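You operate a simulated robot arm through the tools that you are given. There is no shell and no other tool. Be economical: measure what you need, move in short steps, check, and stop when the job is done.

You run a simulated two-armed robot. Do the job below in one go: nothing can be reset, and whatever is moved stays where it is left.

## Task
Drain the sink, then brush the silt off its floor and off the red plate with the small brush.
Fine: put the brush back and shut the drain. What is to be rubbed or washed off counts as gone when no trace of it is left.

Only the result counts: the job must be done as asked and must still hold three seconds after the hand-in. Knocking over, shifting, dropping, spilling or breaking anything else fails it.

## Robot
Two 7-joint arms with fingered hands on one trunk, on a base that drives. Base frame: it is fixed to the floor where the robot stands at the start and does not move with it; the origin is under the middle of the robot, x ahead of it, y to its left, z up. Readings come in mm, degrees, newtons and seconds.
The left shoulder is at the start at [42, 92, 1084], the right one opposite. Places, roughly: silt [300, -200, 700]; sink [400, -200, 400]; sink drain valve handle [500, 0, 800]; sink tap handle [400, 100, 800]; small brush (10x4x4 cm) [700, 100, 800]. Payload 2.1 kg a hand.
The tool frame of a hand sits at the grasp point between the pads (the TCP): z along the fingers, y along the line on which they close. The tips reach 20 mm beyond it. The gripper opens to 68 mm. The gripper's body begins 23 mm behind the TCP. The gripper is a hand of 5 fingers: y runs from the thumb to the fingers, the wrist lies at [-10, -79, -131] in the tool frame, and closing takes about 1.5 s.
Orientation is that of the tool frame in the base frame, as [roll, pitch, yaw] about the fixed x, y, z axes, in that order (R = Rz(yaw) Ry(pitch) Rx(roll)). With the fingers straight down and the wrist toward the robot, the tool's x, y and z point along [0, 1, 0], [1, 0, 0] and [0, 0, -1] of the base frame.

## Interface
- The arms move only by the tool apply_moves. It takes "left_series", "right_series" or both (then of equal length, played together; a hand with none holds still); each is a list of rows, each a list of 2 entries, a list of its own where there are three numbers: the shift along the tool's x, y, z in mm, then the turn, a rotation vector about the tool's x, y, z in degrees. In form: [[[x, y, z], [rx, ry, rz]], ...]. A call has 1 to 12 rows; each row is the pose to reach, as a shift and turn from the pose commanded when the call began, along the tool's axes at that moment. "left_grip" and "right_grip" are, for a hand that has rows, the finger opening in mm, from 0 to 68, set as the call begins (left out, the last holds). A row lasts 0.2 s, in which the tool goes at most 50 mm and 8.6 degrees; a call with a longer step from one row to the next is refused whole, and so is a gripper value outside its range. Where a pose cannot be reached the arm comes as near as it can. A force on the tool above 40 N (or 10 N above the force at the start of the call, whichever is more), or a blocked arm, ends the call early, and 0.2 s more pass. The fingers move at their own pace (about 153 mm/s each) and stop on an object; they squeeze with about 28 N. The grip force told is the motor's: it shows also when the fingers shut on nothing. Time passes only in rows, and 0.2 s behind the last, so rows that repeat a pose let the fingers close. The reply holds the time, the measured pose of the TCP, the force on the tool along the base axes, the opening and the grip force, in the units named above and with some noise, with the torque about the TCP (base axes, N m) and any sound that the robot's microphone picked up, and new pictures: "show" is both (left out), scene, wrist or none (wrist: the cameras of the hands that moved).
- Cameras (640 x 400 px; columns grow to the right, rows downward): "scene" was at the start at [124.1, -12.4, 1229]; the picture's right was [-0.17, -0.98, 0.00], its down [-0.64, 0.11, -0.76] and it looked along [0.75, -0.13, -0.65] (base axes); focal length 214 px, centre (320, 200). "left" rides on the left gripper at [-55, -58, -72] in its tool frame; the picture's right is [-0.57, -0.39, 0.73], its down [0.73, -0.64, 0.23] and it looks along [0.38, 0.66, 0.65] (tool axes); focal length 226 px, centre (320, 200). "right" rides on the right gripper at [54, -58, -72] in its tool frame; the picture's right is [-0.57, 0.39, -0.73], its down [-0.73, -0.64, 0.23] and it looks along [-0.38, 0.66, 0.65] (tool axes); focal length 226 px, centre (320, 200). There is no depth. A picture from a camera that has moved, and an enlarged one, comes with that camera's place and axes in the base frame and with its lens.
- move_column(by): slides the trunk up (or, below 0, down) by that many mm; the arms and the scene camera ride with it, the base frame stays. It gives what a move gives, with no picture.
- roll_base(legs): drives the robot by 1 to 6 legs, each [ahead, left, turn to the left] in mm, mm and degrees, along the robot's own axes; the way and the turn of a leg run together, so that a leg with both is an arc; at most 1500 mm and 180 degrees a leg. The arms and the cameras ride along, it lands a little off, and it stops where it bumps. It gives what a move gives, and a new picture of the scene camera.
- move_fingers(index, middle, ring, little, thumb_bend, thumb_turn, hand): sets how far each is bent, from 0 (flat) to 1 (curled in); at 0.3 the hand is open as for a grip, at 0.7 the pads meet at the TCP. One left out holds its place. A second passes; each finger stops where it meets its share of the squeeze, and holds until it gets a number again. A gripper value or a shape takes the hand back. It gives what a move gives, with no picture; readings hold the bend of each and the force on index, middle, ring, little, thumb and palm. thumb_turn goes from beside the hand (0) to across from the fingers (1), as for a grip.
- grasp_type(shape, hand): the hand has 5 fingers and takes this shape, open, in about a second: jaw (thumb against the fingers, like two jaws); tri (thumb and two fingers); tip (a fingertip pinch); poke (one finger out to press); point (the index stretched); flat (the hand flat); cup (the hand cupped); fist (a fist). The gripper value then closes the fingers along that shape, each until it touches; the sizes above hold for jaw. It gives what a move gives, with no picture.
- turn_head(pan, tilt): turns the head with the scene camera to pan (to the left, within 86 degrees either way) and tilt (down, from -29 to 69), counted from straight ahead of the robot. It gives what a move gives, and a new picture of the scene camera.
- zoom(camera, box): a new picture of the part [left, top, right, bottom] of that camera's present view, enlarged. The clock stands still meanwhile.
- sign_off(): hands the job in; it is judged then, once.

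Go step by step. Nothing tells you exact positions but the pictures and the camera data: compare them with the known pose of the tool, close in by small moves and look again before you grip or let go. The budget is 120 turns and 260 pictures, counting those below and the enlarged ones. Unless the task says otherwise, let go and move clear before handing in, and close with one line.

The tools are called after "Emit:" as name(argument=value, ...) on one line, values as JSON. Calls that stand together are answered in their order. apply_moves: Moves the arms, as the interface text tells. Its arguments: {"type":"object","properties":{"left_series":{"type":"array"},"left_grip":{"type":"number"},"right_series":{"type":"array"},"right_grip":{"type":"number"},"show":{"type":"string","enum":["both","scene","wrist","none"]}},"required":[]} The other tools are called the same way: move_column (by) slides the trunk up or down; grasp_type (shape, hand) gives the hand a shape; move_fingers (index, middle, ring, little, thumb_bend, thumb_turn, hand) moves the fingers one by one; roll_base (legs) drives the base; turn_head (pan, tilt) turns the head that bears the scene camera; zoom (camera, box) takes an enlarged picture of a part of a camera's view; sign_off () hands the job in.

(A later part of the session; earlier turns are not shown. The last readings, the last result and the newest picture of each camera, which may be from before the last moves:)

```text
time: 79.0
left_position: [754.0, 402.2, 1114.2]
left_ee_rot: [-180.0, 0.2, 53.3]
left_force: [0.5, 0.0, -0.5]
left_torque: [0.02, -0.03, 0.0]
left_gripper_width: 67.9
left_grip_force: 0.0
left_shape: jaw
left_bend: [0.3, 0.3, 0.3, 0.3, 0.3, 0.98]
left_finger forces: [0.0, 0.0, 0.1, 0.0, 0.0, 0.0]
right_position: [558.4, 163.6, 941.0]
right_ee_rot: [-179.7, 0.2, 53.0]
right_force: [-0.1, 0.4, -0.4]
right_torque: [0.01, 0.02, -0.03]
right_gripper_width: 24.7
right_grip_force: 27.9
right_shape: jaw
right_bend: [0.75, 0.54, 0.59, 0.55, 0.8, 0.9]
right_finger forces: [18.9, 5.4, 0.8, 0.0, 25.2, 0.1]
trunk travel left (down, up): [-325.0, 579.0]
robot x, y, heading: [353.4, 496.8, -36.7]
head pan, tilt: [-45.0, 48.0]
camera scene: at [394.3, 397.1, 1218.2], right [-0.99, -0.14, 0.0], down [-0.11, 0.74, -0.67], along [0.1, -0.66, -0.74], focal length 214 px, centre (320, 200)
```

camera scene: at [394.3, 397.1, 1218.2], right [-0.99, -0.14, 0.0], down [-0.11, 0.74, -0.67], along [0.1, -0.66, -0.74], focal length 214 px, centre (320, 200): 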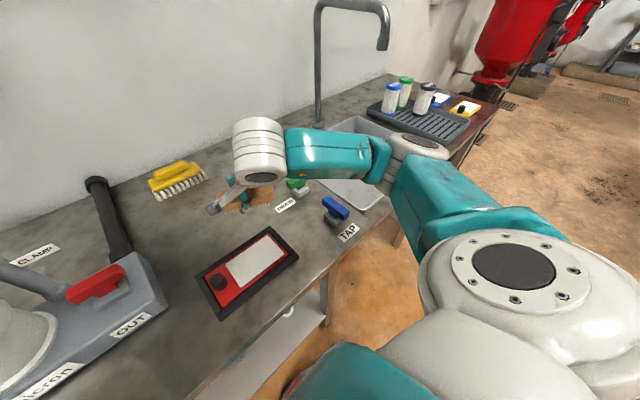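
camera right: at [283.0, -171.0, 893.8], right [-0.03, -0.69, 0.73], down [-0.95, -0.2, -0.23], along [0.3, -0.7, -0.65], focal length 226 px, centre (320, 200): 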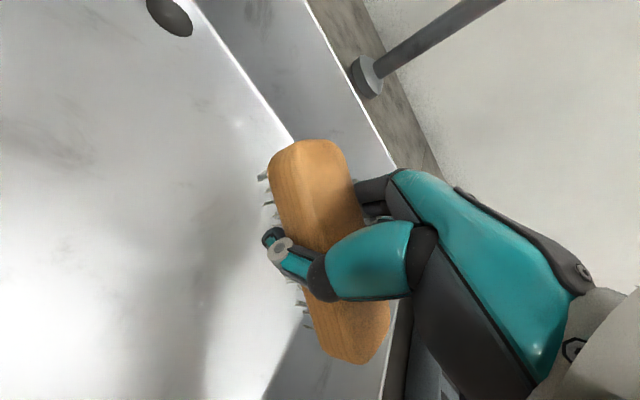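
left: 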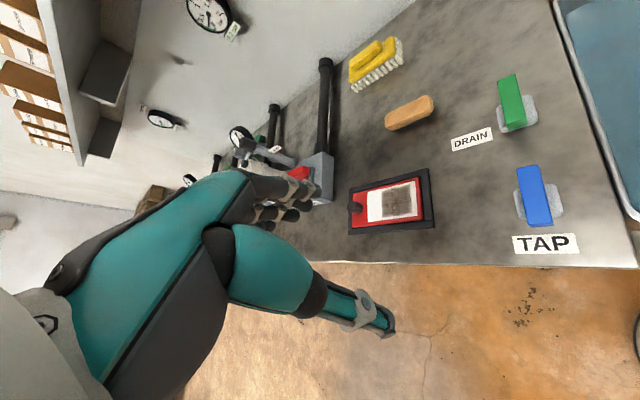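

The arm blocks the sink view. I'll take the brush toward its home spot and look at the sink from there.

Emit:
apply_moves(right_series=[[[-3, 31, 0], [0, 0, 0]], [[-6, 62, 0], [0, 0, 0]], [[-9, 93, 0], [0, 0, 0]], [[-12, 122, 0], [0, 0, 0]]], show="wrist")

Emit:
turn_head(pan=-22, tilt=50)

Emit:
zoom(camera="scene", box=[360, 130, 520, 240])

```text
time: 80.0
left_position: [753.7, 402.3, 1115.0]
left_ee_rot: [-179.8, 0.1, 53.4]
left_force: [0.3, 0.2, 0.7]
left_torque: [0.0, -0.04, -0.01]
left_gripper_width: 67.8
left_grip_force: 0.0
left_shape: jaw
left_bend: [0.3, 0.3, 0.3, 0.3, 0.3, 0.98]
left_finger forces: [0.0, 0.0, 0.0, 0.1, 0.0, 0.1]
right_position: [649.3, 80.4, 941.1]
right_ee_rot: [-179.8, 0.2, 53.1]
right_force: [0.3, 0.4, -0.4]
right_torque: [-0.03, 0.0, 0.0]
right_gripper_width: 24.8
right_grip_force: 27.9
right_shape: jaw
right_bend: [0.75, 0.54, 0.59, 0.55, 0.8, 0.9]
right_finger forces: [18.7, 5.3, 0.8, 0.0, 24.9, 0.0]
trunk travel left (down, up): [-325.0, 579.0]
robot x, y, heading: [350.0, 498.3, -36.8]
head pan, tilt: [-45.0, 48.0]
camera right: at [637.9, 159.1, 1012.0], right [-0.03, -0.68, 0.73], down [-0.95, -0.2, -0.23], along [0.3, -0.7, -0.65], focal length 226 px, centre (320, 200)
```

right: 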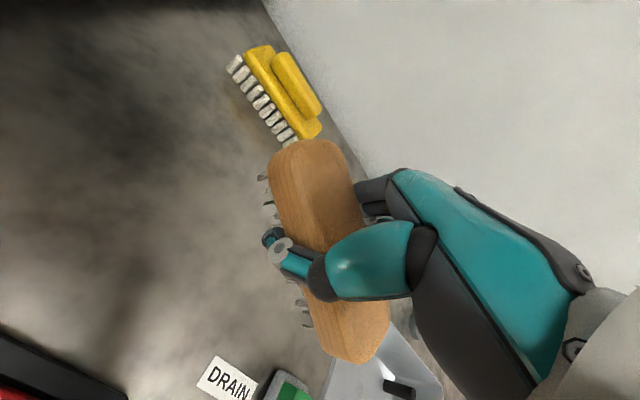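

```text
time: 80.9
left_position: [753.8, 401.9, 1114.5]
left_ee_rot: [-179.9, 0.2, 53.3]
left_force: [-0.6, -1.1, 0.1]
left_torque: [0.01, 0.01, 0.0]
left_gripper_width: 67.4
left_grip_force: 0.1
left_shape: jaw
left_bend: [0.3, 0.3, 0.3, 0.3, 0.3, 0.98]
left_finger forces: [0.0, 0.0, 0.1, 0.0, 0.1, 0.0]
right_position: [648.9, 81.0, 939.9]
right_ee_rot: [-179.7, 0.2, 53.1]
right_force: [0.5, -0.5, -1.4]
right_torque: [0.0, 0.02, 0.05]
right_gripper_width: 24.7
right_grip_force: 27.9
right_shape: jaw
right_bend: [0.75, 0.54, 0.59, 0.55, 0.8, 0.9]
right_finger forces: [18.8, 5.1, 0.8, 0.0, 24.9, 0.0]
trunk travel left (down, up): [-325.0, 579.0]
robot x, y, heading: [351.0, 497.5, -36.5]
head pan, tilt: [-22.0, 50.0]
camera scene: at [422.9, 409.2, 1215.5], right [-0.86, -0.52, 0.0], down [-0.4, 0.66, -0.64], along [0.33, -0.55, -0.77], focal length 214 px, centre (320, 200)
```

scene: 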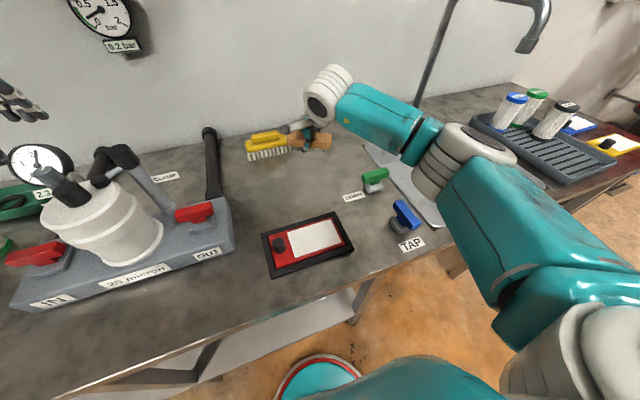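

```text
3.64 times, centred on (440, 185) of scene
camera zoom: at [422.9, 409.2, 1215.5], right [-0.86, -0.52, 0.0], down [-0.4, 0.66, -0.64], along [0.33, -0.55, -0.77], focal length 780 px, centre (-116, 254)
```

zoom: 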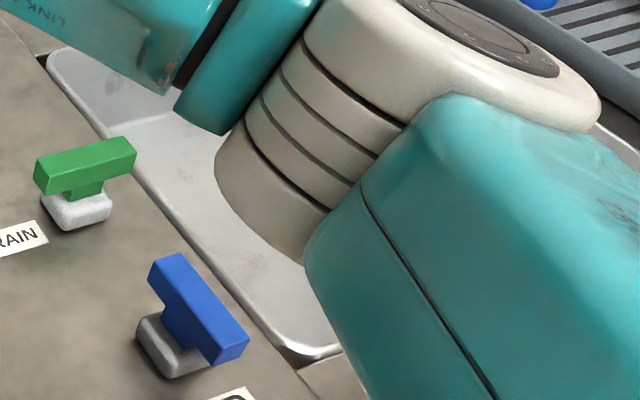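

The upper arm hides the sink from here. I'll drive right a little to get the clear view I had before.

Emit:
roll_base(legs=[[0, -260, 0]])

Emit:
zoom(camera="scene", box=[290, 140, 490, 280])

Emit:
zoom(camera="right", box=[0, 0, 640, 400])

```text
time: 82.8
left_position: [599.4, 193.3, 1115.1]
left_ee_rot: [-179.9, 0.1, 53.4]
left_force: [0.2, 0.1, -1.0]
left_torque: [-0.01, 0.01, 0.02]
left_gripper_width: 67.7
left_grip_force: 0.0
left_shape: jaw
left_bend: [0.3, 0.3, 0.3, 0.3, 0.3, 0.98]
left_finger forces: [0.0, 0.0, 0.0, 0.1, 0.1, 0.1]
right_position: [494.0, -127.8, 940.0]
right_ee_rot: [-179.8, 0.1, 52.9]
right_force: [-0.6, 0.3, 0.2]
right_torque: [-0.03, 0.05, 0.02]
right_gripper_width: 24.8
right_grip_force: 27.5
right_shape: jaw
right_bend: [0.75, 0.54, 0.59, 0.55, 0.8, 0.9]
right_finger forces: [18.7, 5.2, 0.8, 0.0, 24.9, 0.0]
trunk travel left (down, up): [-325.0, 579.0]
robot x, y, heading: [194.7, 286.7, -36.8]
head pan, tilt: [-22.0, 50.0]
camera scene: at [267.6, 201.1, 1215.5], right [-0.85, -0.52, 0.0], down [-0.4, 0.66, -0.64], along [0.33, -0.55, -0.77], focal length 214 px, centre (320, 200)
```

scene: 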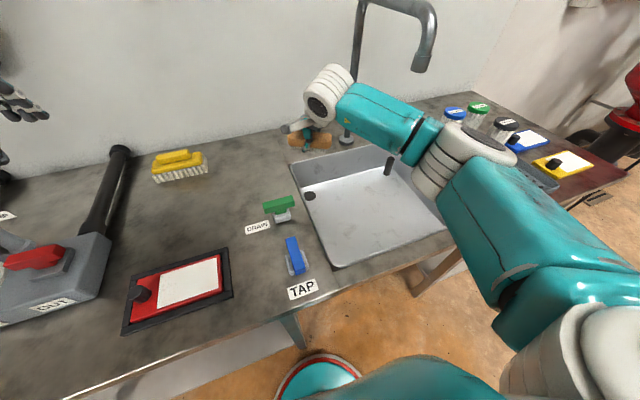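

```text
2.86 times, centred on (390, 210) of scene
camera zoom: at [267.6, 201.1, 1215.5], right [-0.85, -0.52, 0.0], down [-0.4, 0.66, -0.64], along [0.33, -0.55, -0.77], focal length 613 px, centre (120, 171)
```

zoom: 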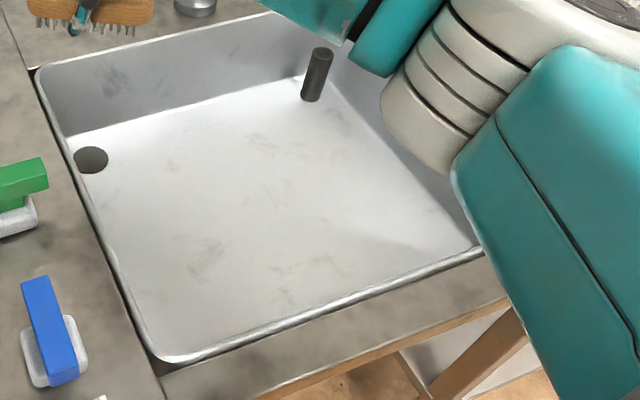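

```text
1.00 times, centred on (320, 200) of right
camera zoom: at [482.3, -48.9, 1012.0], right [-0.03, -0.69, 0.73], down [-0.95, -0.2, -0.22], along [0.3, -0.7, -0.65], focal length 226 px, centre (320, 200)
```

zoom: 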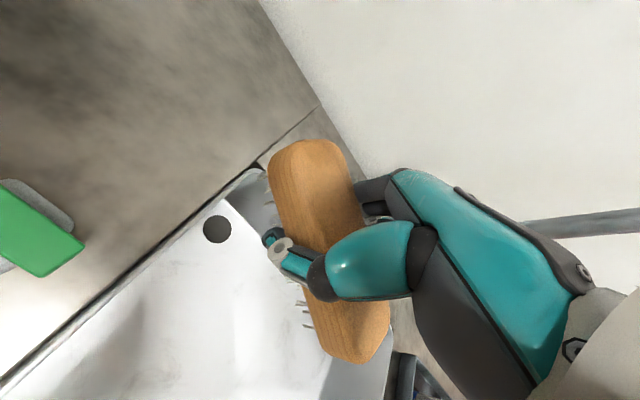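

Emit:
zoom(camera="scene", box=[325, 180, 425, 250])

Emit:
roll_base(legs=[[0, 260, 0]])

```text
5.71 times, centred on (375, 215) of scene
camera zoom: at [267.6, 201.1, 1215.5], right [-0.85, -0.52, 0.0], down [-0.4, 0.66, -0.64], along [0.33, -0.55, -0.77], focal length 1226 px, centre (6, 114)
```

zoom: 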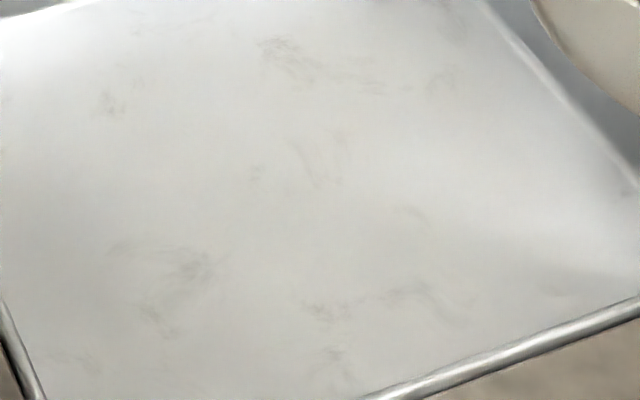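

```text
time: 84.6
left_position: [750.2, 399.2, 1115.5]
left_ee_rot: [-179.9, 0.1, 53.5]
left_force: [0.3, -0.4, -0.8]
left_torque: [-0.02, -0.02, 0.01]
left_gripper_width: 67.5
left_grip_force: 0.0
left_shape: jaw
left_bend: [0.3, 0.3, 0.3, 0.3, 0.3, 0.98]
left_finger forces: [0.0, 0.0, 0.0, 0.0, 0.0, 0.0]
right_position: [645.5, 74.9, 940.4]
right_ee_rot: [-179.8, 0.2, 52.9]
right_force: [0.2, 0.7, -0.2]
right_torque: [0.0, 0.03, 0.01]
right_gripper_width: 24.6
right_grip_force: 27.7
right_shape: jaw
right_bend: [0.75, 0.54, 0.59, 0.55, 0.8, 0.9]
right_finger forces: [18.6, 5.3, 0.8, 0.0, 24.9, 0.0]
trunk travel left (down, up): [-325.0, 579.0]
robot x, y, heading: [345.5, 491.7, -37.0]
head pan, tilt: [-22.0, 50.0]
camera scene: at [420.2, 405.5, 1215.5], right [-0.86, -0.52, 0.0], down [-0.4, 0.66, -0.64], along [0.33, -0.55, -0.77], focal length 214 px, centre (320, 200)
```

scene: 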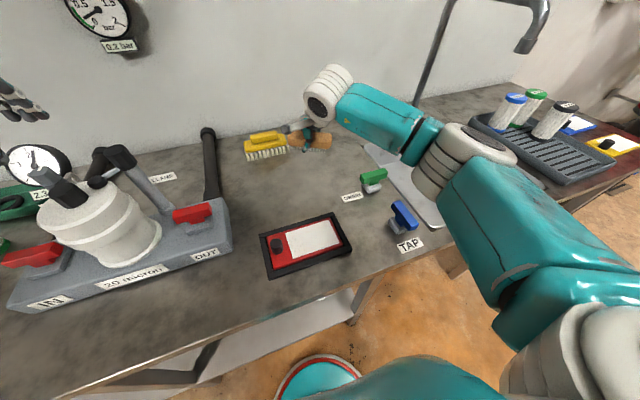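

Sink floor is clean. Now to put the brush back: I'll turn the hand about 33° so the brush lies along its old direction, over its home spot.

Emit:
apply_moves(right_series=[[[1, 5, 10], [0, 0, -7]], [[2, 10, 20], [0, 0, -14]], [[3, 15, 30], [0, 0, -21]], [[5, 20, 40], [0, 0, -28]], [[5, 20, 40], [0, 0, -33]]])

Emit:
zoom(camera="scene", box=[240, 100, 400, 220])

```text
time: 85.8
left_position: [751.3, 397.9, 1115.3]
left_ee_rot: [-179.8, 0.2, 53.5]
left_force: [0.7, -0.2, -0.3]
left_torque: [-0.02, -0.01, -0.01]
left_gripper_width: 67.7
left_grip_force: 0.0
left_shape: jaw
left_bend: [0.3, 0.3, 0.3, 0.3, 0.3, 0.98]
left_finger forces: [0.0, 0.0, 0.0, 0.1, 0.1, 0.0]
right_position: [635.3, 75.2, 934.6]
right_ee_rot: [179.1, 2.1, 76.5]
right_force: [0.4, -0.4, -0.4]
right_torque: [0.01, -0.01, -0.01]
right_gripper_width: 24.8
right_grip_force: 27.7
right_shape: jaw
right_bend: [0.75, 0.54, 0.59, 0.55, 0.8, 0.9]
right_finger forces: [18.6, 5.2, 0.8, 0.0, 24.8, 0.0]
right hand out of reach, approached as far as the arm can: row 3, 4, 5
trunk travel left (down, up): [-325.0, 579.0]
robot x, y, heading: [347.8, 491.0, -36.6]
head pan, tilt: [-22.0, 50.0]
camera scene: at [420.1, 405.4, 1215.5], right [-0.86, -0.52, 0.0], down [-0.4, 0.66, -0.64], along [0.33, -0.55, -0.77], focal length 214 px, centre (320, 200)
camera right: at [593.2, 145.0, 1002.4], right [0.24, -0.61, 0.75], down [-0.79, -0.57, -0.21], along [0.56, -0.55, -0.62], focal length 226 px, centre (320, 200)
```

scene: 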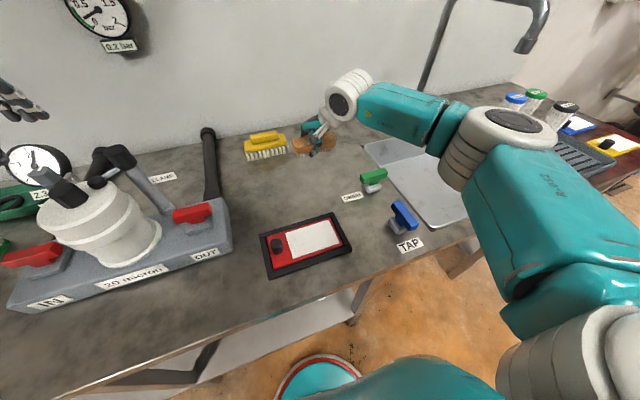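
right: 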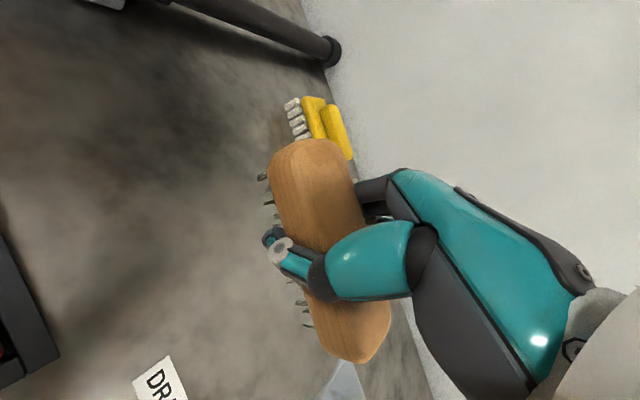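

```text
3.33 times, centred on (320, 160) of scene
camera zoom: at [420.1, 405.4, 1215.5], right [-0.86, -0.52, 0.0], down [-0.4, 0.66, -0.64], along [0.33, -0.55, -0.77], focal length 715 px, centre (320, 333)
```

zoom: 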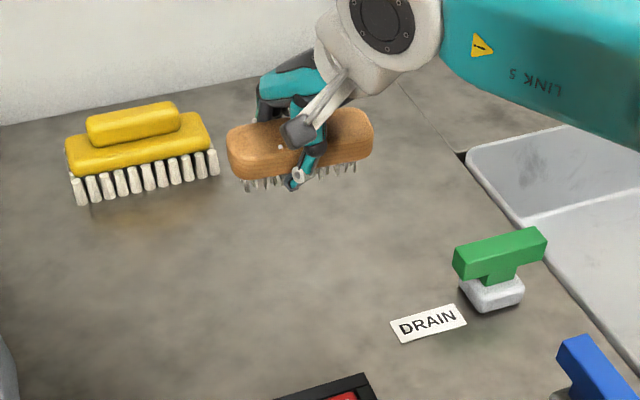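

At this stance the arm can't turn and reach together. I'll shift the base right and turn it left 25° so the hand's natural direction matches.

Emit:
roll_base(legs=[[0, -150, 0], [0, 0, 25]])

Emit:
zoom(camera="right", box=[0, 0, 640, 400])

```text
time: 88.5
left_position: [664.1, 453.7, 1113.6]
left_ee_rot: [-179.8, 0.0, 77.9]
left_force: [0.0, -0.3, -1.2]
left_torque: [0.02, 0.0, 0.02]
left_gripper_width: 67.8
left_grip_force: 0.1
left_shape: jaw
left_bend: [0.3, 0.3, 0.3, 0.3, 0.3, 0.98]
left_finger forces: [0.0, 0.1, 0.0, 0.0, 0.0, 0.0]
right_position: [693.5, 110.9, 933.8]
right_ee_rot: [179.1, 2.1, 101.1]
right_force: [-0.2, -0.2, -0.1]
right_torque: [-0.01, 0.0, -0.02]
right_gripper_width: 24.7
right_grip_force: 28.7
right_shape: jaw
right_bend: [0.75, 0.54, 0.59, 0.55, 0.8, 0.9]
right_finger forces: [18.5, 5.1, 0.8, 0.0, 24.3, 0.0]
trunk travel left (down, up): [-325.0, 579.0]
robot x, y, heading: [254.0, 369.1, -12.4]
head pan, tilt: [-22.0, 50.0]
camera scene: at [360.1, 321.9, 1215.5], right [-0.56, -0.83, 0.0], down [-0.63, 0.43, -0.64], along [0.53, -0.36, -0.77], focal length 214 px, centre (320, 200)
```

scene: 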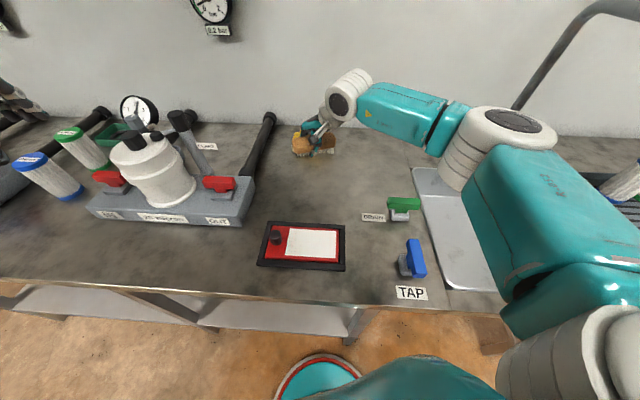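

```text
1.00 times, centred on (320, 200) of right
camera zoom: at [625.2, 156.5, 1002.3], right [0.47, -0.46, 0.75], down [-0.48, -0.85, -0.21], along [0.74, -0.26, -0.62], focal length 226 px, centre (320, 200)
```

zoom: 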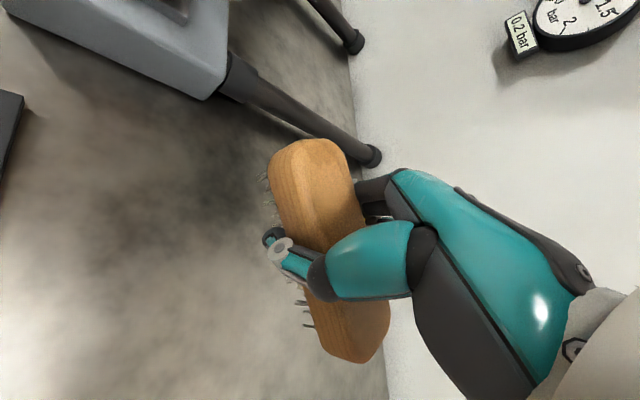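

The hand now has spare turn range. I'll level it, set the yaw so the brush lies along its old direction, and move over the home spot at z ≈ 880.

Emit:
apply_moves(right_series=[[[-12, -8, 5], [0.3, 0.7, 2.9]], [[-24, -16, 20], [0.6, 1.4, 5.8]], [[-36, -24, 40], [0.9, 2.1, 8.6]], [[-48, -32, 54], [0.9, 2.1, 8.6]]])

Emit:
zoom(camera="scene", box=[240, 110, 440, 230])

```text
time: 89.5
left_position: [663.1, 453.1, 1115.9]
left_ee_rot: [-180.0, 0.2, 77.9]
left_force: [-1.1, -0.9, -0.2]
left_torque: [0.01, 0.01, -0.03]
left_gripper_width: 67.7
left_grip_force: 0.1
left_shape: jaw
left_bend: [0.3, 0.3, 0.3, 0.3, 0.3, 0.98]
left_finger forces: [0.0, 0.1, 0.0, 0.0, 0.0, 0.1]
right_position: [671.8, 56.3, 883.6]
right_ee_rot: [180.0, -0.1, 92.5]
right_force: [0.0, -0.1, 0.1]
right_torque: [0.03, 0.02, 0.01]
right_gripper_width: 24.7
right_grip_force: 28.4
right_shape: jaw
right_bend: [0.75, 0.54, 0.59, 0.55, 0.8, 0.9]
right_finger forces: [18.4, 5.1, 0.8, 0.1, 24.3, 0.0]
trunk travel left (down, up): [-325.0, 579.0]
robot x, y, heading: [257.2, 372.3, -12.1]
head pan, tilt: [-22.0, 50.0]
camera scene: at [360.1, 321.9, 1215.5], right [-0.56, -0.83, 0.0], down [-0.63, 0.43, -0.64], along [0.53, -0.36, -0.77], focal length 214 px, centre (320, 200)
camera right: at [613.4, 108.7, 954.1], right [0.41, -0.55, 0.73], down [-0.61, -0.76, -0.23], along [0.68, -0.35, -0.65], focal length 226 px, centre (320, 200)
```

scene: 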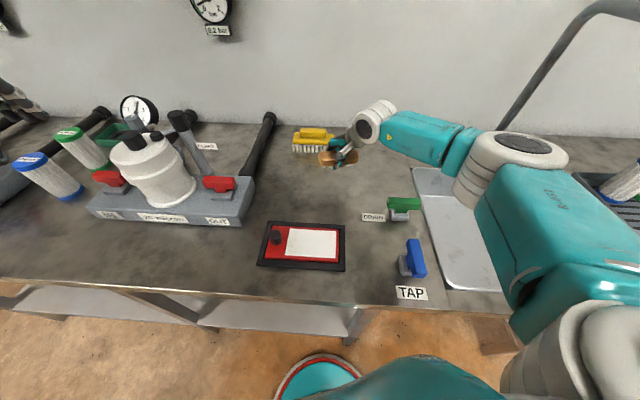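
right: 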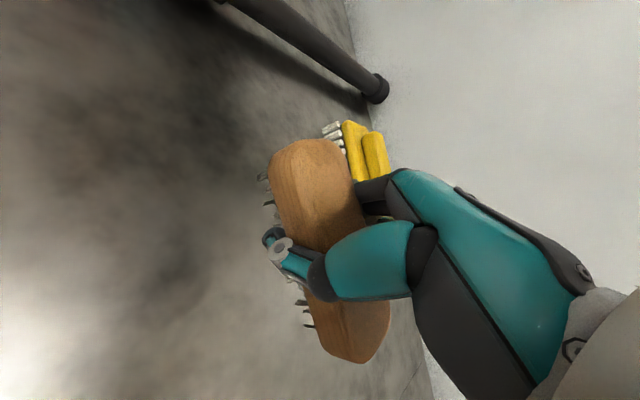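

```text
3.20 times, centred on (340, 170) of scene
camera zoom: at [360.1, 321.9, 1215.5], right [-0.56, -0.83, 0.0], down [-0.63, 0.43, -0.64], along [0.53, -0.36, -0.77], focal length 686 px, centre (256, 296)
```

zoom: 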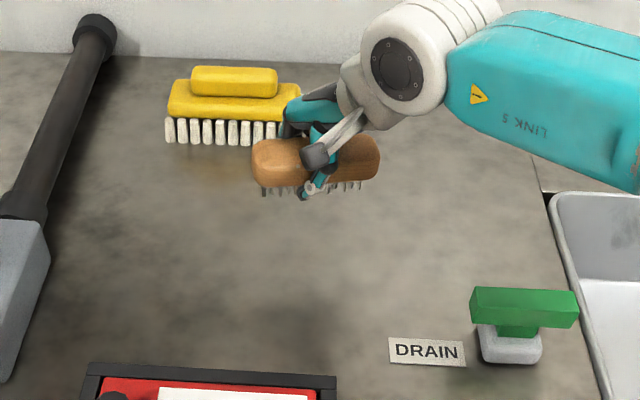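

The brush is parallel to its old direction. Lowering toward the counter.

Emit:
apply_moves(right_series=[[[0, 0, 30], [0, 0, 0]], [[0, 0, 58], [0, 0, 0]], [[0, 0, 66], [0, 0, 0]], [[0, 0, 69], [0, 0, 0]], [[0, 0, 71], [0, 0, 0]]], show="none")

Emit:
zoom(camera="scene", box=[290, 130, 410, 210])

```text
time: 90.7
left_position: [663.4, 454.0, 1115.4]
left_ee_rot: [-180.0, 0.2, 77.9]
left_force: [0.4, -0.5, 0.4]
left_torque: [-0.02, -0.03, 0.05]
left_gripper_width: 67.9
left_grip_force: 0.0
left_shape: jaw
left_bend: [0.3, 0.3, 0.3, 0.3, 0.3, 0.98]
left_finger forces: [0.0, 0.1, 0.0, 0.1, 0.1, 0.0]
right_position: [672.2, 58.3, 844.5]
right_ee_rot: [-180.0, -0.1, 92.4]
right_force: [0.1, -0.2, 0.0]
right_torque: [0.01, -0.01, -0.03]
right_gripper_width: 24.5
right_grip_force: 28.4
right_shape: jaw
right_bend: [0.75, 0.54, 0.59, 0.55, 0.8, 0.9]
right_finger forces: [18.4, 5.1, 0.8, 0.0, 24.4, 0.0]
right hand out of reach, approached as far as the arm can: row 2, 3, 4, 5
trunk travel left (down, up): [-325.0, 579.0]
robot x, y, heading: [257.5, 371.6, -12.1]
head pan, tilt: [-22.0, 50.0]
```

```text
5.00 times, centred on (350, 170) of scene
camera zoom: at [360.1, 321.9, 1215.5], right [-0.56, -0.83, 0.0], down [-0.63, 0.43, -0.64], along [0.53, -0.36, -0.77], focal length 1072 px, centre (170, 350)
```

zoom: 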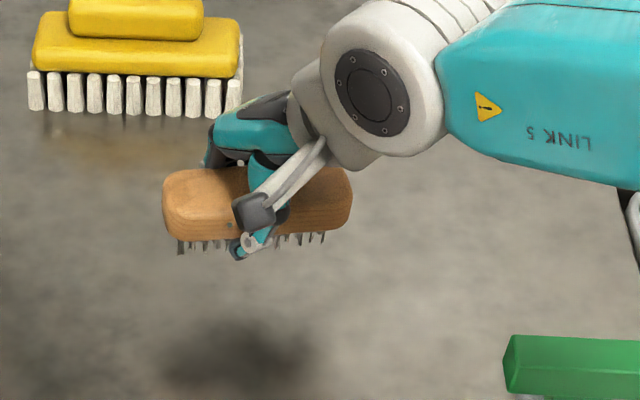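

Arm is at its lower reach limit, so I'll use the trunk to lower it the last bit.

Emit:
move_column(by=-28)

Emit:
zoom(camera="scene", box=[290, 110, 410, 190])

Emit:
zoom(camera="right", box=[160, 100, 480, 380])

```text
time: 91.4
left_position: [662.5, 453.8, 1086.3]
left_ee_rot: [-179.9, 0.0, 77.9]
left_force: [-0.1, -0.1, -0.2]
left_torque: [-0.03, 0.03, 0.03]
left_gripper_width: 67.9
left_grip_force: 0.1
left_shape: jaw
left_bend: [0.3, 0.3, 0.3, 0.3, 0.3, 0.98]
left_finger forces: [0.0, 0.0, 0.0, 0.1, 0.1, 0.0]
right_position: [670.3, 56.4, 815.5]
right_ee_rot: [179.9, -0.2, 92.5]
right_force: [0.4, -0.2, -0.5]
right_torque: [0.02, 0.0, -0.01]
right_gripper_width: 24.6
right_grip_force: 27.3
right_shape: jaw
right_bend: [0.75, 0.54, 0.59, 0.55, 0.8, 0.9]
right_finger forces: [18.4, 5.1, 0.8, 0.0, 24.3, 0.1]
trunk travel left (down, up): [-297.0, 607.0]
robot x, y, heading: [257.4, 370.9, -12.3]
head pan, tilt: [-22.0, 50.0]
```

```text
5.00 times, centred on (350, 150) of scene
camera zoom: at [364.2, 321.0, 1187.2], right [-0.56, -0.83, 0.0], down [-0.63, 0.43, -0.64], along [0.53, -0.36, -0.77], focal length 1072 px, centre (170, 450)
```

zoom: 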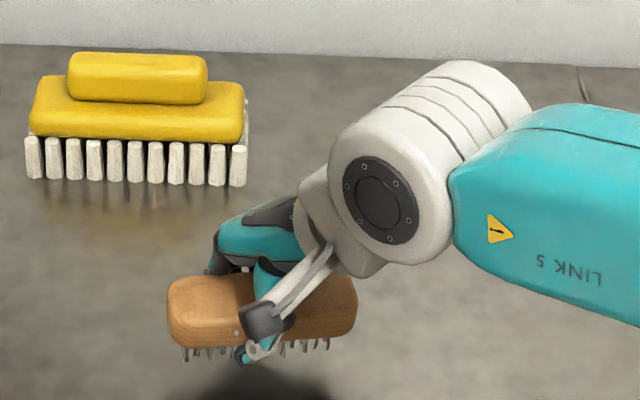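

```text
1.43 times, centred on (320, 240) of right
camera zoom: at [611.6, 109.6, 886.9], right [0.41, -0.55, 0.73], down [-0.61, -0.76, -0.23], along [0.68, -0.35, -0.65], focal length 323 px, centre (320, 143)
```

zoom: 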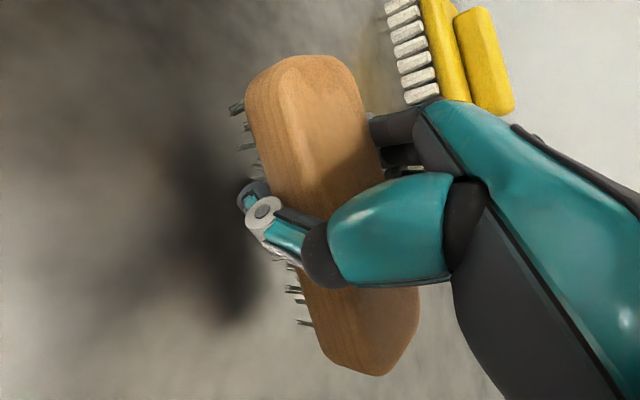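

Emit:
move_column(by=-4)

Emit:
move_column(by=-2)

Emit:
move_column(by=-2)

Emit:
zoom(camera="right", box=[160, 100, 480, 380])

```text
time: 91.9
left_position: [663.5, 453.2, 1082.9]
left_ee_rot: [-179.9, 0.1, 78.0]
left_force: [0.7, 0.0, 0.4]
left_torque: [0.0, -0.02, -0.01]
left_gripper_width: 67.8
left_grip_force: 0.1
left_shape: jaw
left_bend: [0.3, 0.3, 0.3, 0.3, 0.3, 0.98]
left_finger forces: [0.1, 0.1, 0.1, 0.0, 0.1, 0.0]
right_position: [669.9, 56.3, 812.1]
right_ee_rot: [179.9, -0.1, 92.5]
right_force: [0.0, 0.1, -0.2]
right_torque: [0.02, -0.01, -0.03]
right_gripper_width: 24.7
right_grip_force: 28.2
right_shape: jaw
right_bend: [0.75, 0.54, 0.59, 0.55, 0.8, 0.9]
right_finger forces: [18.4, 5.1, 0.7, 0.1, 24.4, 0.0]
trunk travel left (down, up): [-293.0, 611.0]
robot x, y, heading: [254.9, 373.9, -12.5]
head pan, tilt: [-22.0, 50.0]
```

```text
time: 92.4
left_position: [663.6, 453.5, 1081.1]
left_ee_rot: [-179.9, 0.1, 77.9]
left_force: [0.1, 0.7, 0.2]
left_torque: [0.0, -0.02, 0.0]
left_gripper_width: 67.6
left_grip_force: 0.0
left_shape: jaw
left_bend: [0.3, 0.3, 0.3, 0.3, 0.3, 0.98]
left_finger forces: [0.0, 0.0, 0.0, 0.0, 0.0, 0.0]
right_position: [671.4, 57.1, 809.4]
right_ee_rot: [179.9, -0.1, 92.5]
right_force: [0.3, 0.9, 0.1]
right_torque: [0.01, -0.01, 0.03]
right_gripper_width: 24.8
right_grip_force: 27.9
right_shape: jaw
right_bend: [0.75, 0.54, 0.59, 0.55, 0.8, 0.9]
right_finger forces: [18.3, 5.1, 0.7, 0.0, 24.4, 0.1]
trunk travel left (down, up): [-291.0, 613.0]
robot x, y, heading: [256.5, 373.0, -12.2]
head pan, tilt: [-22.0, 50.0]
```

```text
time: 93.0
left_position: [662.8, 451.8, 1079.0]
left_ee_rot: [-179.9, 0.1, 77.9]
left_force: [-1.0, -0.1, 0.3]
left_torque: [0.01, 0.0, -0.03]
left_gripper_width: 68.0
left_grip_force: 0.1
left_shape: jaw
left_bend: [0.3, 0.3, 0.3, 0.3, 0.3, 0.98]
left_finger forces: [0.0, 0.0, 0.0, 0.0, 0.0, 0.0]
right_position: [670.3, 56.9, 807.2]
right_ee_rot: [179.9, -0.1, 92.5]
right_force: [0.2, 0.0, 0.0]
right_torque: [-0.04, -0.02, 0.0]
right_gripper_width: 24.6
right_grip_force: 28.3
right_shape: jaw
right_bend: [0.75, 0.54, 0.59, 0.55, 0.8, 0.9]
right_finger forces: [18.4, 5.1, 0.9, 0.0, 24.2, 0.0]
trunk travel left (down, up): [-289.0, 615.0]
robot x, y, heading: [256.0, 371.9, -12.4]
head pan, tilt: [-22.0, 50.0]
```

```text
1.43 times, centred on (320, 240) of right
camera zoom: at [611.6, 109.7, 878.8], right [0.41, -0.55, 0.73], down [-0.61, -0.76, -0.23], along [0.68, -0.35, -0.65], focal length 323 px, centre (320, 143)
```

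zoom: 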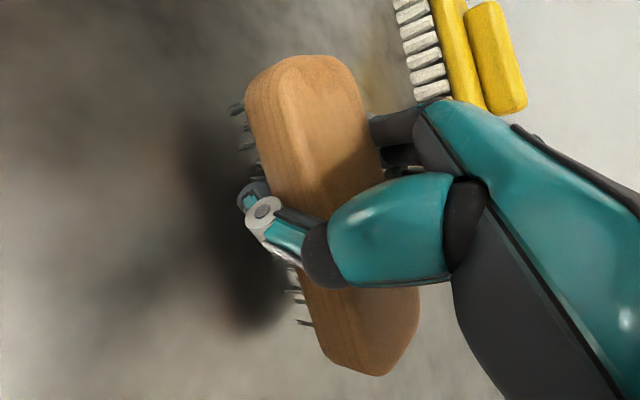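

Still no contact; a little lower.

Emit:
move_column(by=-2)

Emit:
move_column(by=-1.5)

Emit:
zoom(camera="scene", box=[300, 115, 390, 180])

```text
time: 93.5
left_position: [661.5, 454.8, 1076.2]
left_ee_rot: [-180.0, 0.1, 77.8]
left_force: [0.0, -0.1, -0.1]
left_torque: [-0.02, 0.02, 0.0]
left_gripper_width: 67.9
left_grip_force: 0.0
left_shape: jaw
left_bend: [0.3, 0.3, 0.3, 0.3, 0.3, 0.98]
left_finger forces: [0.1, 0.1, 0.0, 0.0, 0.0, 0.0]
right_position: [670.3, 57.4, 805.4]
right_ee_rot: [179.9, -0.1, 92.5]
right_force: [0.7, 0.4, -1.3]
right_torque: [0.0, 0.01, 0.03]
right_gripper_width: 24.7
right_grip_force: 27.6
right_shape: jaw
right_bend: [0.75, 0.54, 0.59, 0.55, 0.8, 0.9]
right_finger forces: [18.5, 5.1, 0.8, 0.1, 24.3, 0.0]
trunk travel left (down, up): [-287.0, 617.0]
robot x, y, heading: [257.0, 371.8, -12.1]
head pan, tilt: [-22.0, 50.0]
```

```text
time: 94.0
left_position: [663.1, 453.5, 1075.7]
left_ee_rot: [-179.9, 0.1, 77.7]
left_force: [0.6, -0.3, -0.5]
left_torque: [-0.02, -0.04, 0.01]
left_gripper_width: 67.6
left_grip_force: 0.0
left_shape: jaw
left_bend: [0.3, 0.3, 0.3, 0.3, 0.3, 0.98]
left_finger forces: [0.0, 0.0, 0.0, 0.0, 0.0, 0.0]
right_position: [670.7, 57.4, 804.8]
right_ee_rot: [179.9, -0.1, 92.5]
right_force: [0.5, -0.5, -1.5]
right_torque: [0.01, 0.04, -0.02]
right_gripper_width: 24.8
right_grip_force: 28.4
right_shape: jaw
right_bend: [0.75, 0.54, 0.59, 0.55, 0.8, 0.9]
right_finger forces: [18.4, 5.0, 0.9, 0.0, 24.3, 0.0]
trunk travel left (down, up): [-286.0, 618.0]
robot x, y, heading: [258.3, 372.5, -12.1]
head pan, tilt: [-22.0, 50.0]
```

```text
6.15 times, centred on (345, 148) of scene
camera zoom: at [366.1, 320.6, 1175.6], right [-0.56, -0.83, 0.0], down [-0.63, 0.43, -0.64], along [0.53, -0.36, -0.77], focal length 1320 px, centre (166, 523)
```

zoom: 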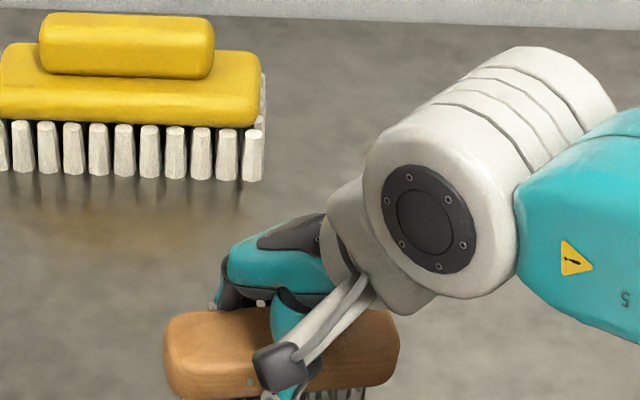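

Emit:
move_column(by=-2)

Emit:
turn_head(pan=-22, tilt=40)

Emit:
zoom(camera="scene", box=[300, 150, 400, 220])

```text
time: 94.5
left_position: [663.4, 454.6, 1074.0]
left_ee_rot: [-179.9, 0.0, 78.0]
left_force: [-0.2, -0.1, -0.6]
left_torque: [-0.03, 0.03, -0.02]
left_gripper_width: 67.6
left_grip_force: 0.0
left_shape: jaw
left_bend: [0.3, 0.3, 0.3, 0.3, 0.3, 0.98]
left_finger forces: [0.0, 0.1, 0.0, 0.0, 0.1, 0.0]
right_position: [671.9, 57.2, 801.8]
right_ee_rot: [179.9, -0.1, 92.5]
right_force: [0.5, -0.3, -0.6]
right_torque: [-0.02, 0.03, -0.02]
right_gripper_width: 24.8
right_grip_force: 27.9
right_shape: jaw
right_bend: [0.75, 0.54, 0.59, 0.55, 0.8, 0.9]
right_finger forces: [18.4, 5.1, 0.7, 0.0, 24.3, 0.0]
trunk travel left (down, up): [-284.0, 620.0]
robot x, y, heading: [254.0, 373.8, -12.1]
head pan, tilt: [-22.0, 50.0]
```

```text
time: 95.2
left_position: [662.9, 453.6, 1073.2]
left_ee_rot: [-179.9, 0.1, 77.8]
left_force: [0.1, -0.7, 1.2]
left_torque: [0.01, 0.0, -0.03]
left_gripper_width: 67.9
left_grip_force: 0.1
left_shape: jaw
left_bend: [0.3, 0.3, 0.3, 0.3, 0.3, 0.98]
left_finger forces: [0.1, 0.0, 0.1, 0.0, 0.1, 0.0]
right_position: [671.2, 56.8, 801.1]
right_ee_rot: [179.9, 0.1, 92.5]
right_force: [-1.1, -0.1, -0.2]
right_torque: [0.01, 0.0, -0.02]
right_gripper_width: 24.6
right_grip_force: 28.1
right_shape: jaw
right_bend: [0.75, 0.54, 0.59, 0.55, 0.8, 0.9]
right_finger forces: [18.4, 5.1, 0.7, 0.1, 24.4, 0.0]
trunk travel left (down, up): [-284.0, 620.0]
robot x, y, heading: [259.4, 370.4, -12.2]
head pan, tilt: [-22.0, 40.0]
camera scene: at [373.1, 316.0, 1187.7], right [-0.56, -0.83, 0.0], down [-0.53, 0.36, -0.77], along [0.63, -0.43, -0.64], focal length 214 px, centre (320, 200)
```

scene: 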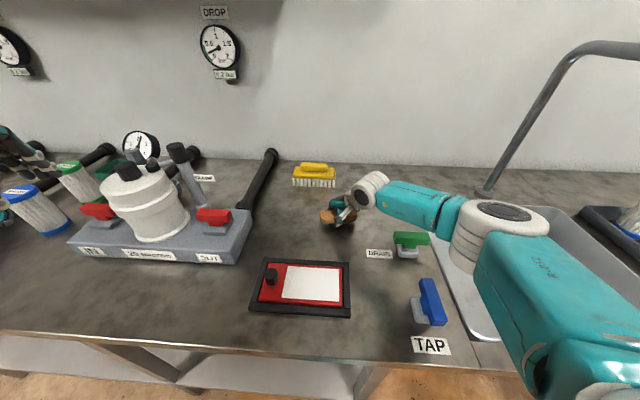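

```text
5.71 times, centred on (350, 185) of scene
camera zoom: at [373.1, 316.0, 1187.7], right [-0.56, -0.83, 0.0], down [-0.53, 0.36, -0.77], along [0.63, -0.43, -0.64], focal length 1226 px, centre (149, 286)
```

zoom: 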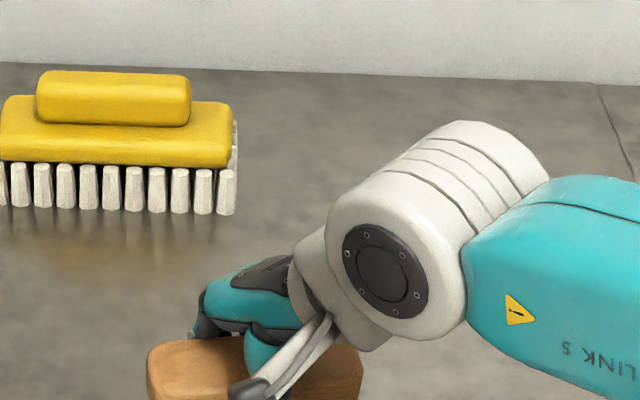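

Emit:
zoom(camera="scene", box=[300, 190, 400, 250])

Emit:
move_column(by=-2)

```text
6.40 times, centred on (350, 220) of scene
camera zoom: at [373.1, 316.0, 1187.7], right [-0.56, -0.83, 0.0], down [-0.53, 0.36, -0.77], along [0.63, -0.43, -0.64], focal length 1373 px, centre (128, 72)
```

zoom: 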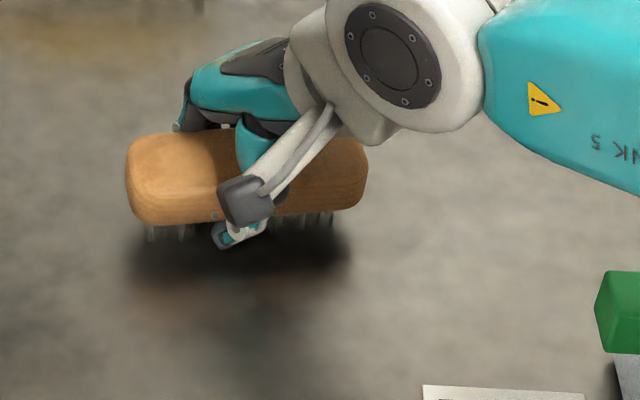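

```text
time: 95.8
left_position: [663.1, 454.0, 1070.9]
left_ee_rot: [-179.8, 0.1, 77.8]
left_force: [0.1, 0.8, -0.7]
left_torque: [-0.02, 0.05, -0.01]
left_gripper_width: 67.5
left_grip_force: 0.2
left_shape: jaw
left_bend: [0.3, 0.3, 0.3, 0.3, 0.3, 0.98]
left_finger forces: [0.0, 0.1, 0.0, 0.1, 0.0, 0.1]
right_position: [670.6, 56.5, 799.7]
right_ee_rot: [179.8, -0.2, 92.5]
right_force: [0.3, -0.5, 0.4]
right_torque: [-0.04, 0.03, -0.01]
right_gripper_width: 24.8
right_grip_force: 28.4
right_shape: jaw
right_bend: [0.75, 0.54, 0.59, 0.55, 0.8, 0.9]
right_finger forces: [18.4, 5.2, 0.8, 0.1, 24.3, 0.0]
trunk travel left (down, up): [-282.0, 622.0]
robot x, y, heading: [261.2, 375.9, -12.2]
head pan, tilt: [-22.0, 40.0]
```

Emit:
move_column(by=-2)

Emit:
zoom(camera="scene", box=[300, 190, 400, 250])

```text
time: 96.3
left_position: [662.5, 453.3, 1069.7]
left_ee_rot: [-179.8, 0.2, 77.9]
left_force: [0.0, 0.1, -0.2]
left_torque: [0.02, -0.01, 0.0]
left_gripper_width: 68.0
left_grip_force: 0.0
left_shape: jaw
left_bend: [0.3, 0.3, 0.3, 0.3, 0.3, 0.98]
left_finger forces: [0.1, 0.1, 0.0, 0.1, 0.0, 0.0]
right_position: [670.4, 58.7, 798.8]
right_ee_rot: [179.8, -0.1, 92.4]
right_force: [1.1, -1.4, 8.6]
right_torque: [0.02, -0.12, -0.07]
right_gripper_width: 24.6
right_grip_force: 28.3
right_shape: jaw
right_bend: [0.75, 0.54, 0.59, 0.55, 0.8, 0.9]
right_finger forces: [26.7, 5.3, 0.9, 0.1, 24.3, 0.0]
trunk travel left (down, up): [-280.0, 624.0]
robot x, y, heading: [256.9, 373.8, -12.2]
head pan, tilt: [-22.0, 40.0]
```

```text
6.40 times, centred on (350, 220) of scene
camera zoom: at [373.3, 316.2, 1183.9], right [-0.56, -0.83, 0.0], down [-0.53, 0.36, -0.77], along [0.63, -0.43, -0.64], focal length 1373 px, centre (128, 72)
```

zoom: 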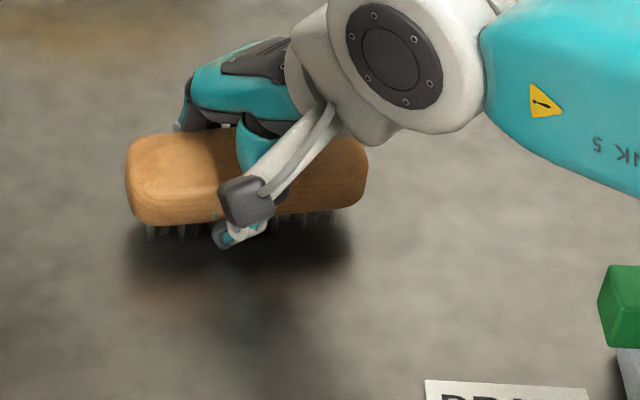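

There's about 9 N of contact now. Releasing the brush.

Emit:
apply_moves(right_series=[[[0, 0, 0], [0, 0, 0]], [[0, 0, 0], [0, 0, 0]], [[0, 0, 0], [0, 0, 0]], [[0, 0, 0], [0, 0, 0]], [[0, 0, 0], [0, 0, 0]], [[0, 0, 0], [0, 0, 0]]], right_grip=68, show="wrist")

Emit:
zoom(camera="scene", box=[300, 190, 400, 250])

```text
time: 97.3
left_position: [663.1, 452.6, 1068.4]
left_ee_rot: [-179.8, 0.1, 77.9]
left_force: [0.6, 0.7, -0.2]
left_torque: [-0.02, 0.01, -0.01]
left_gripper_width: 67.7
left_grip_force: 0.1
left_shape: jaw
left_bend: [0.3, 0.3, 0.3, 0.3, 0.3, 0.98]
left_finger forces: [0.0, 0.0, 0.0, 0.0, 0.1, 0.0]
right_position: [672.3, 56.9, 799.6]
right_ee_rot: [179.5, -0.3, 92.5]
right_force: [0.4, -0.7, 1.7]
right_torque: [0.01, -0.07, 0.01]
right_gripper_width: 67.3
right_grip_force: 0.0
right_shape: jaw
right_bend: [0.3, 0.3, 0.3, 0.3, 0.3, 0.98]
right_finger forces: [0.0, 1.4, 0.0, 0.0, 0.0, 0.0]
trunk travel left (down, up): [-280.0, 624.0]
robot x, y, heading: [255.9, 372.1, -12.3]
head pan, tilt: [-22.0, 40.0]
stopped in row 5 (right hand): the force on the tool passed its limit (the readings are from after the stop); the commanded pose is now the measured one
camera right: at [612.6, 110.0, 870.4], right [0.41, -0.55, 0.73], down [-0.61, -0.76, -0.24], along [0.68, -0.35, -0.64], focal length 226 px, centre (320, 200)
```

right: 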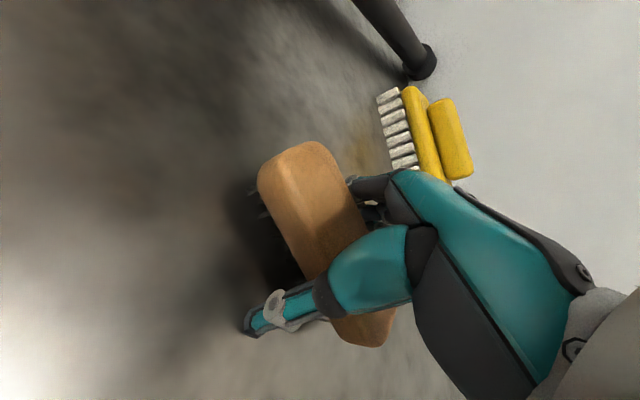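

```text
6.40 times, centred on (350, 220) of scene
camera zoom: at [373.9, 315.8, 1183.2], right [-0.56, -0.83, 0.0], down [-0.53, 0.36, -0.77], along [0.63, -0.43, -0.64], focal length 1373 px, centre (128, 72)
```

zoom: 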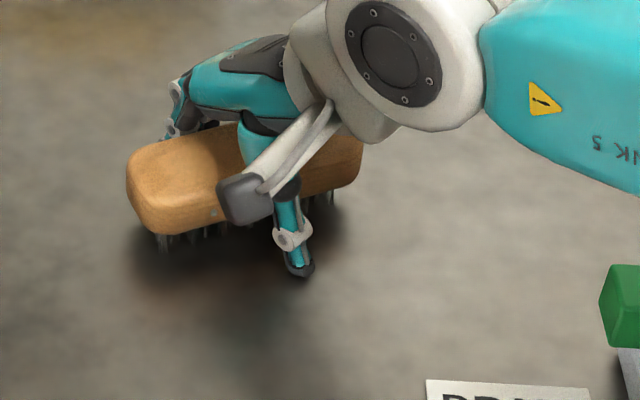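

Released, with the brush turned only slightly. Rising straight up.

Emit:
move_column(by=15)

Emit:
zoom(camera="right", box=[160, 100, 480, 380])

Emit:
move_column(by=65)

Emit:
turn_head(pan=-22, tilt=50)

Emit:
zoom(camera="right", box=[0, 0, 640, 400])

```text
time: 97.9
left_position: [663.1, 453.1, 1084.4]
left_ee_rot: [-180.0, 0.1, 77.9]
left_force: [-0.4, -0.5, 0.1]
left_torque: [-0.02, 0.0, -0.01]
left_gripper_width: 67.8
left_grip_force: 0.1
left_shape: jaw
left_bend: [0.3, 0.3, 0.3, 0.3, 0.3, 0.98]
left_finger forces: [0.0, 0.0, 0.0, 0.0, 0.0, 0.1]
right_position: [673.1, 58.6, 815.7]
right_ee_rot: [179.6, -0.1, 92.4]
right_force: [-0.6, -1.0, 0.8]
right_torque: [-0.01, -0.03, 0.02]
right_gripper_width: 67.7
right_grip_force: 0.0
right_shape: jaw
right_bend: [0.3, 0.3, 0.3, 0.3, 0.3, 0.98]
right_finger forces: [0.1, 0.1, 0.0, 0.0, 0.1, 0.1]
trunk travel left (down, up): [-295.0, 609.0]
robot x, y, heading: [257.1, 371.2, -12.0]
head pan, tilt: [-22.0, 40.0]
```

```text
1.43 times, centred on (320, 240) of right
camera zoom: at [612.6, 110.2, 885.6], right [0.41, -0.55, 0.73], down [-0.61, -0.76, -0.24], along [0.68, -0.35, -0.64], focal length 323 px, centre (320, 143)
```

zoom: 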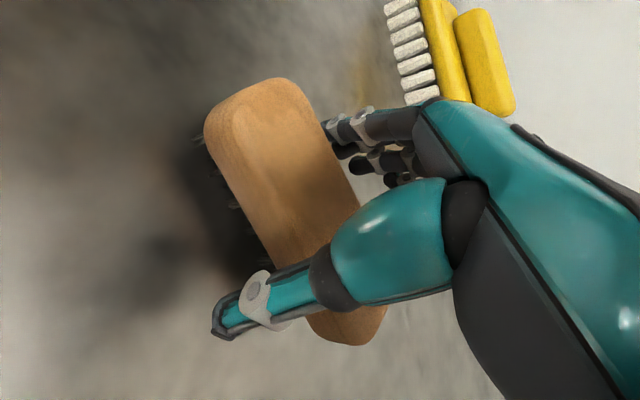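

```text
time: 99.0
left_position: [662.9, 453.4, 1148.9]
left_ee_rot: [-179.8, 0.1, 77.9]
left_force: [-0.8, 0.6, -0.1]
left_torque: [-0.01, 0.06, -0.01]
left_gripper_width: 67.7
left_grip_force: 0.1
left_shape: jaw
left_bend: [0.3, 0.3, 0.3, 0.3, 0.3, 0.98]
left_finger forces: [0.1, 0.0, 0.1, 0.0, 0.0, 0.0]
right_position: [670.6, 56.2, 880.4]
right_ee_rot: [179.3, -0.1, 92.2]
right_force: [0.0, 0.5, -0.5]
right_torque: [-0.02, 0.03, -0.01]
right_gripper_width: 67.6
right_grip_force: 0.1
right_shape: jaw
right_bend: [0.3, 0.3, 0.3, 0.3, 0.3, 0.98]
right_finger forces: [0.1, 0.0, 0.0, 0.0, 0.0, 0.0]
trunk travel left (down, up): [-360.0, 544.0]
robot x, y, heading: [252.4, 370.4, -12.0]
head pan, tilt: [-22.0, 40.0]
```

```text
time: 99.7
left_position: [663.7, 453.5, 1148.8]
left_ee_rot: [-179.9, 0.1, 77.8]
left_force: [-0.5, 0.2, -0.2]
left_torque: [0.01, 0.01, -0.01]
left_gripper_width: 67.6
left_grip_force: 0.0
left_shape: jaw
left_bend: [0.3, 0.3, 0.3, 0.3, 0.3, 0.98]
left_finger forces: [0.0, 0.0, 0.0, 0.0, 0.0, 0.0]
right_position: [671.0, 56.8, 880.8]
right_ee_rot: [179.4, 0.1, 92.0]
right_force: [-0.1, 1.1, 0.2]
right_torque: [0.02, 0.0, 0.02]
right_gripper_width: 67.7
right_grip_force: 0.1
right_shape: jaw
right_bend: [0.3, 0.3, 0.3, 0.3, 0.3, 0.98]
right_finger forces: [0.0, 0.0, 0.0, 0.0, 0.0, 0.0]
trunk travel left (down, up): [-360.0, 544.0]
robot x, y, heading: [257.3, 373.9, -12.3]
head pan, tilt: [-22.0, 50.0]
camera scene: at [355.4, 323.1, 1250.3], right [-0.56, -0.83, 0.0], down [-0.63, 0.43, -0.64], along [0.53, -0.36, -0.77], focal length 214 px, centre (320, 200)
```

scene: 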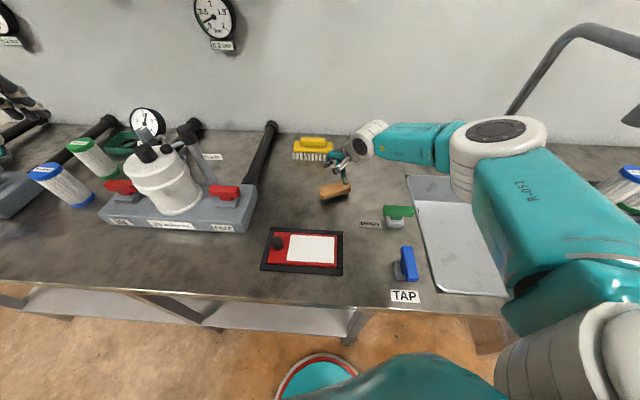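

```text
1.00 times, centred on (320, 200) of right
camera zoom: at [611.7, 110.0, 951.9], right [0.4, -0.55, 0.73], down [-0.61, -0.76, -0.24], along [0.68, -0.35, -0.64], focal length 226 px, centre (320, 200)
```

zoom: 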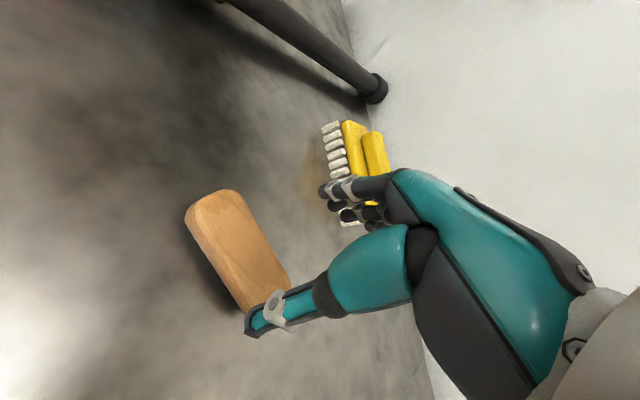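

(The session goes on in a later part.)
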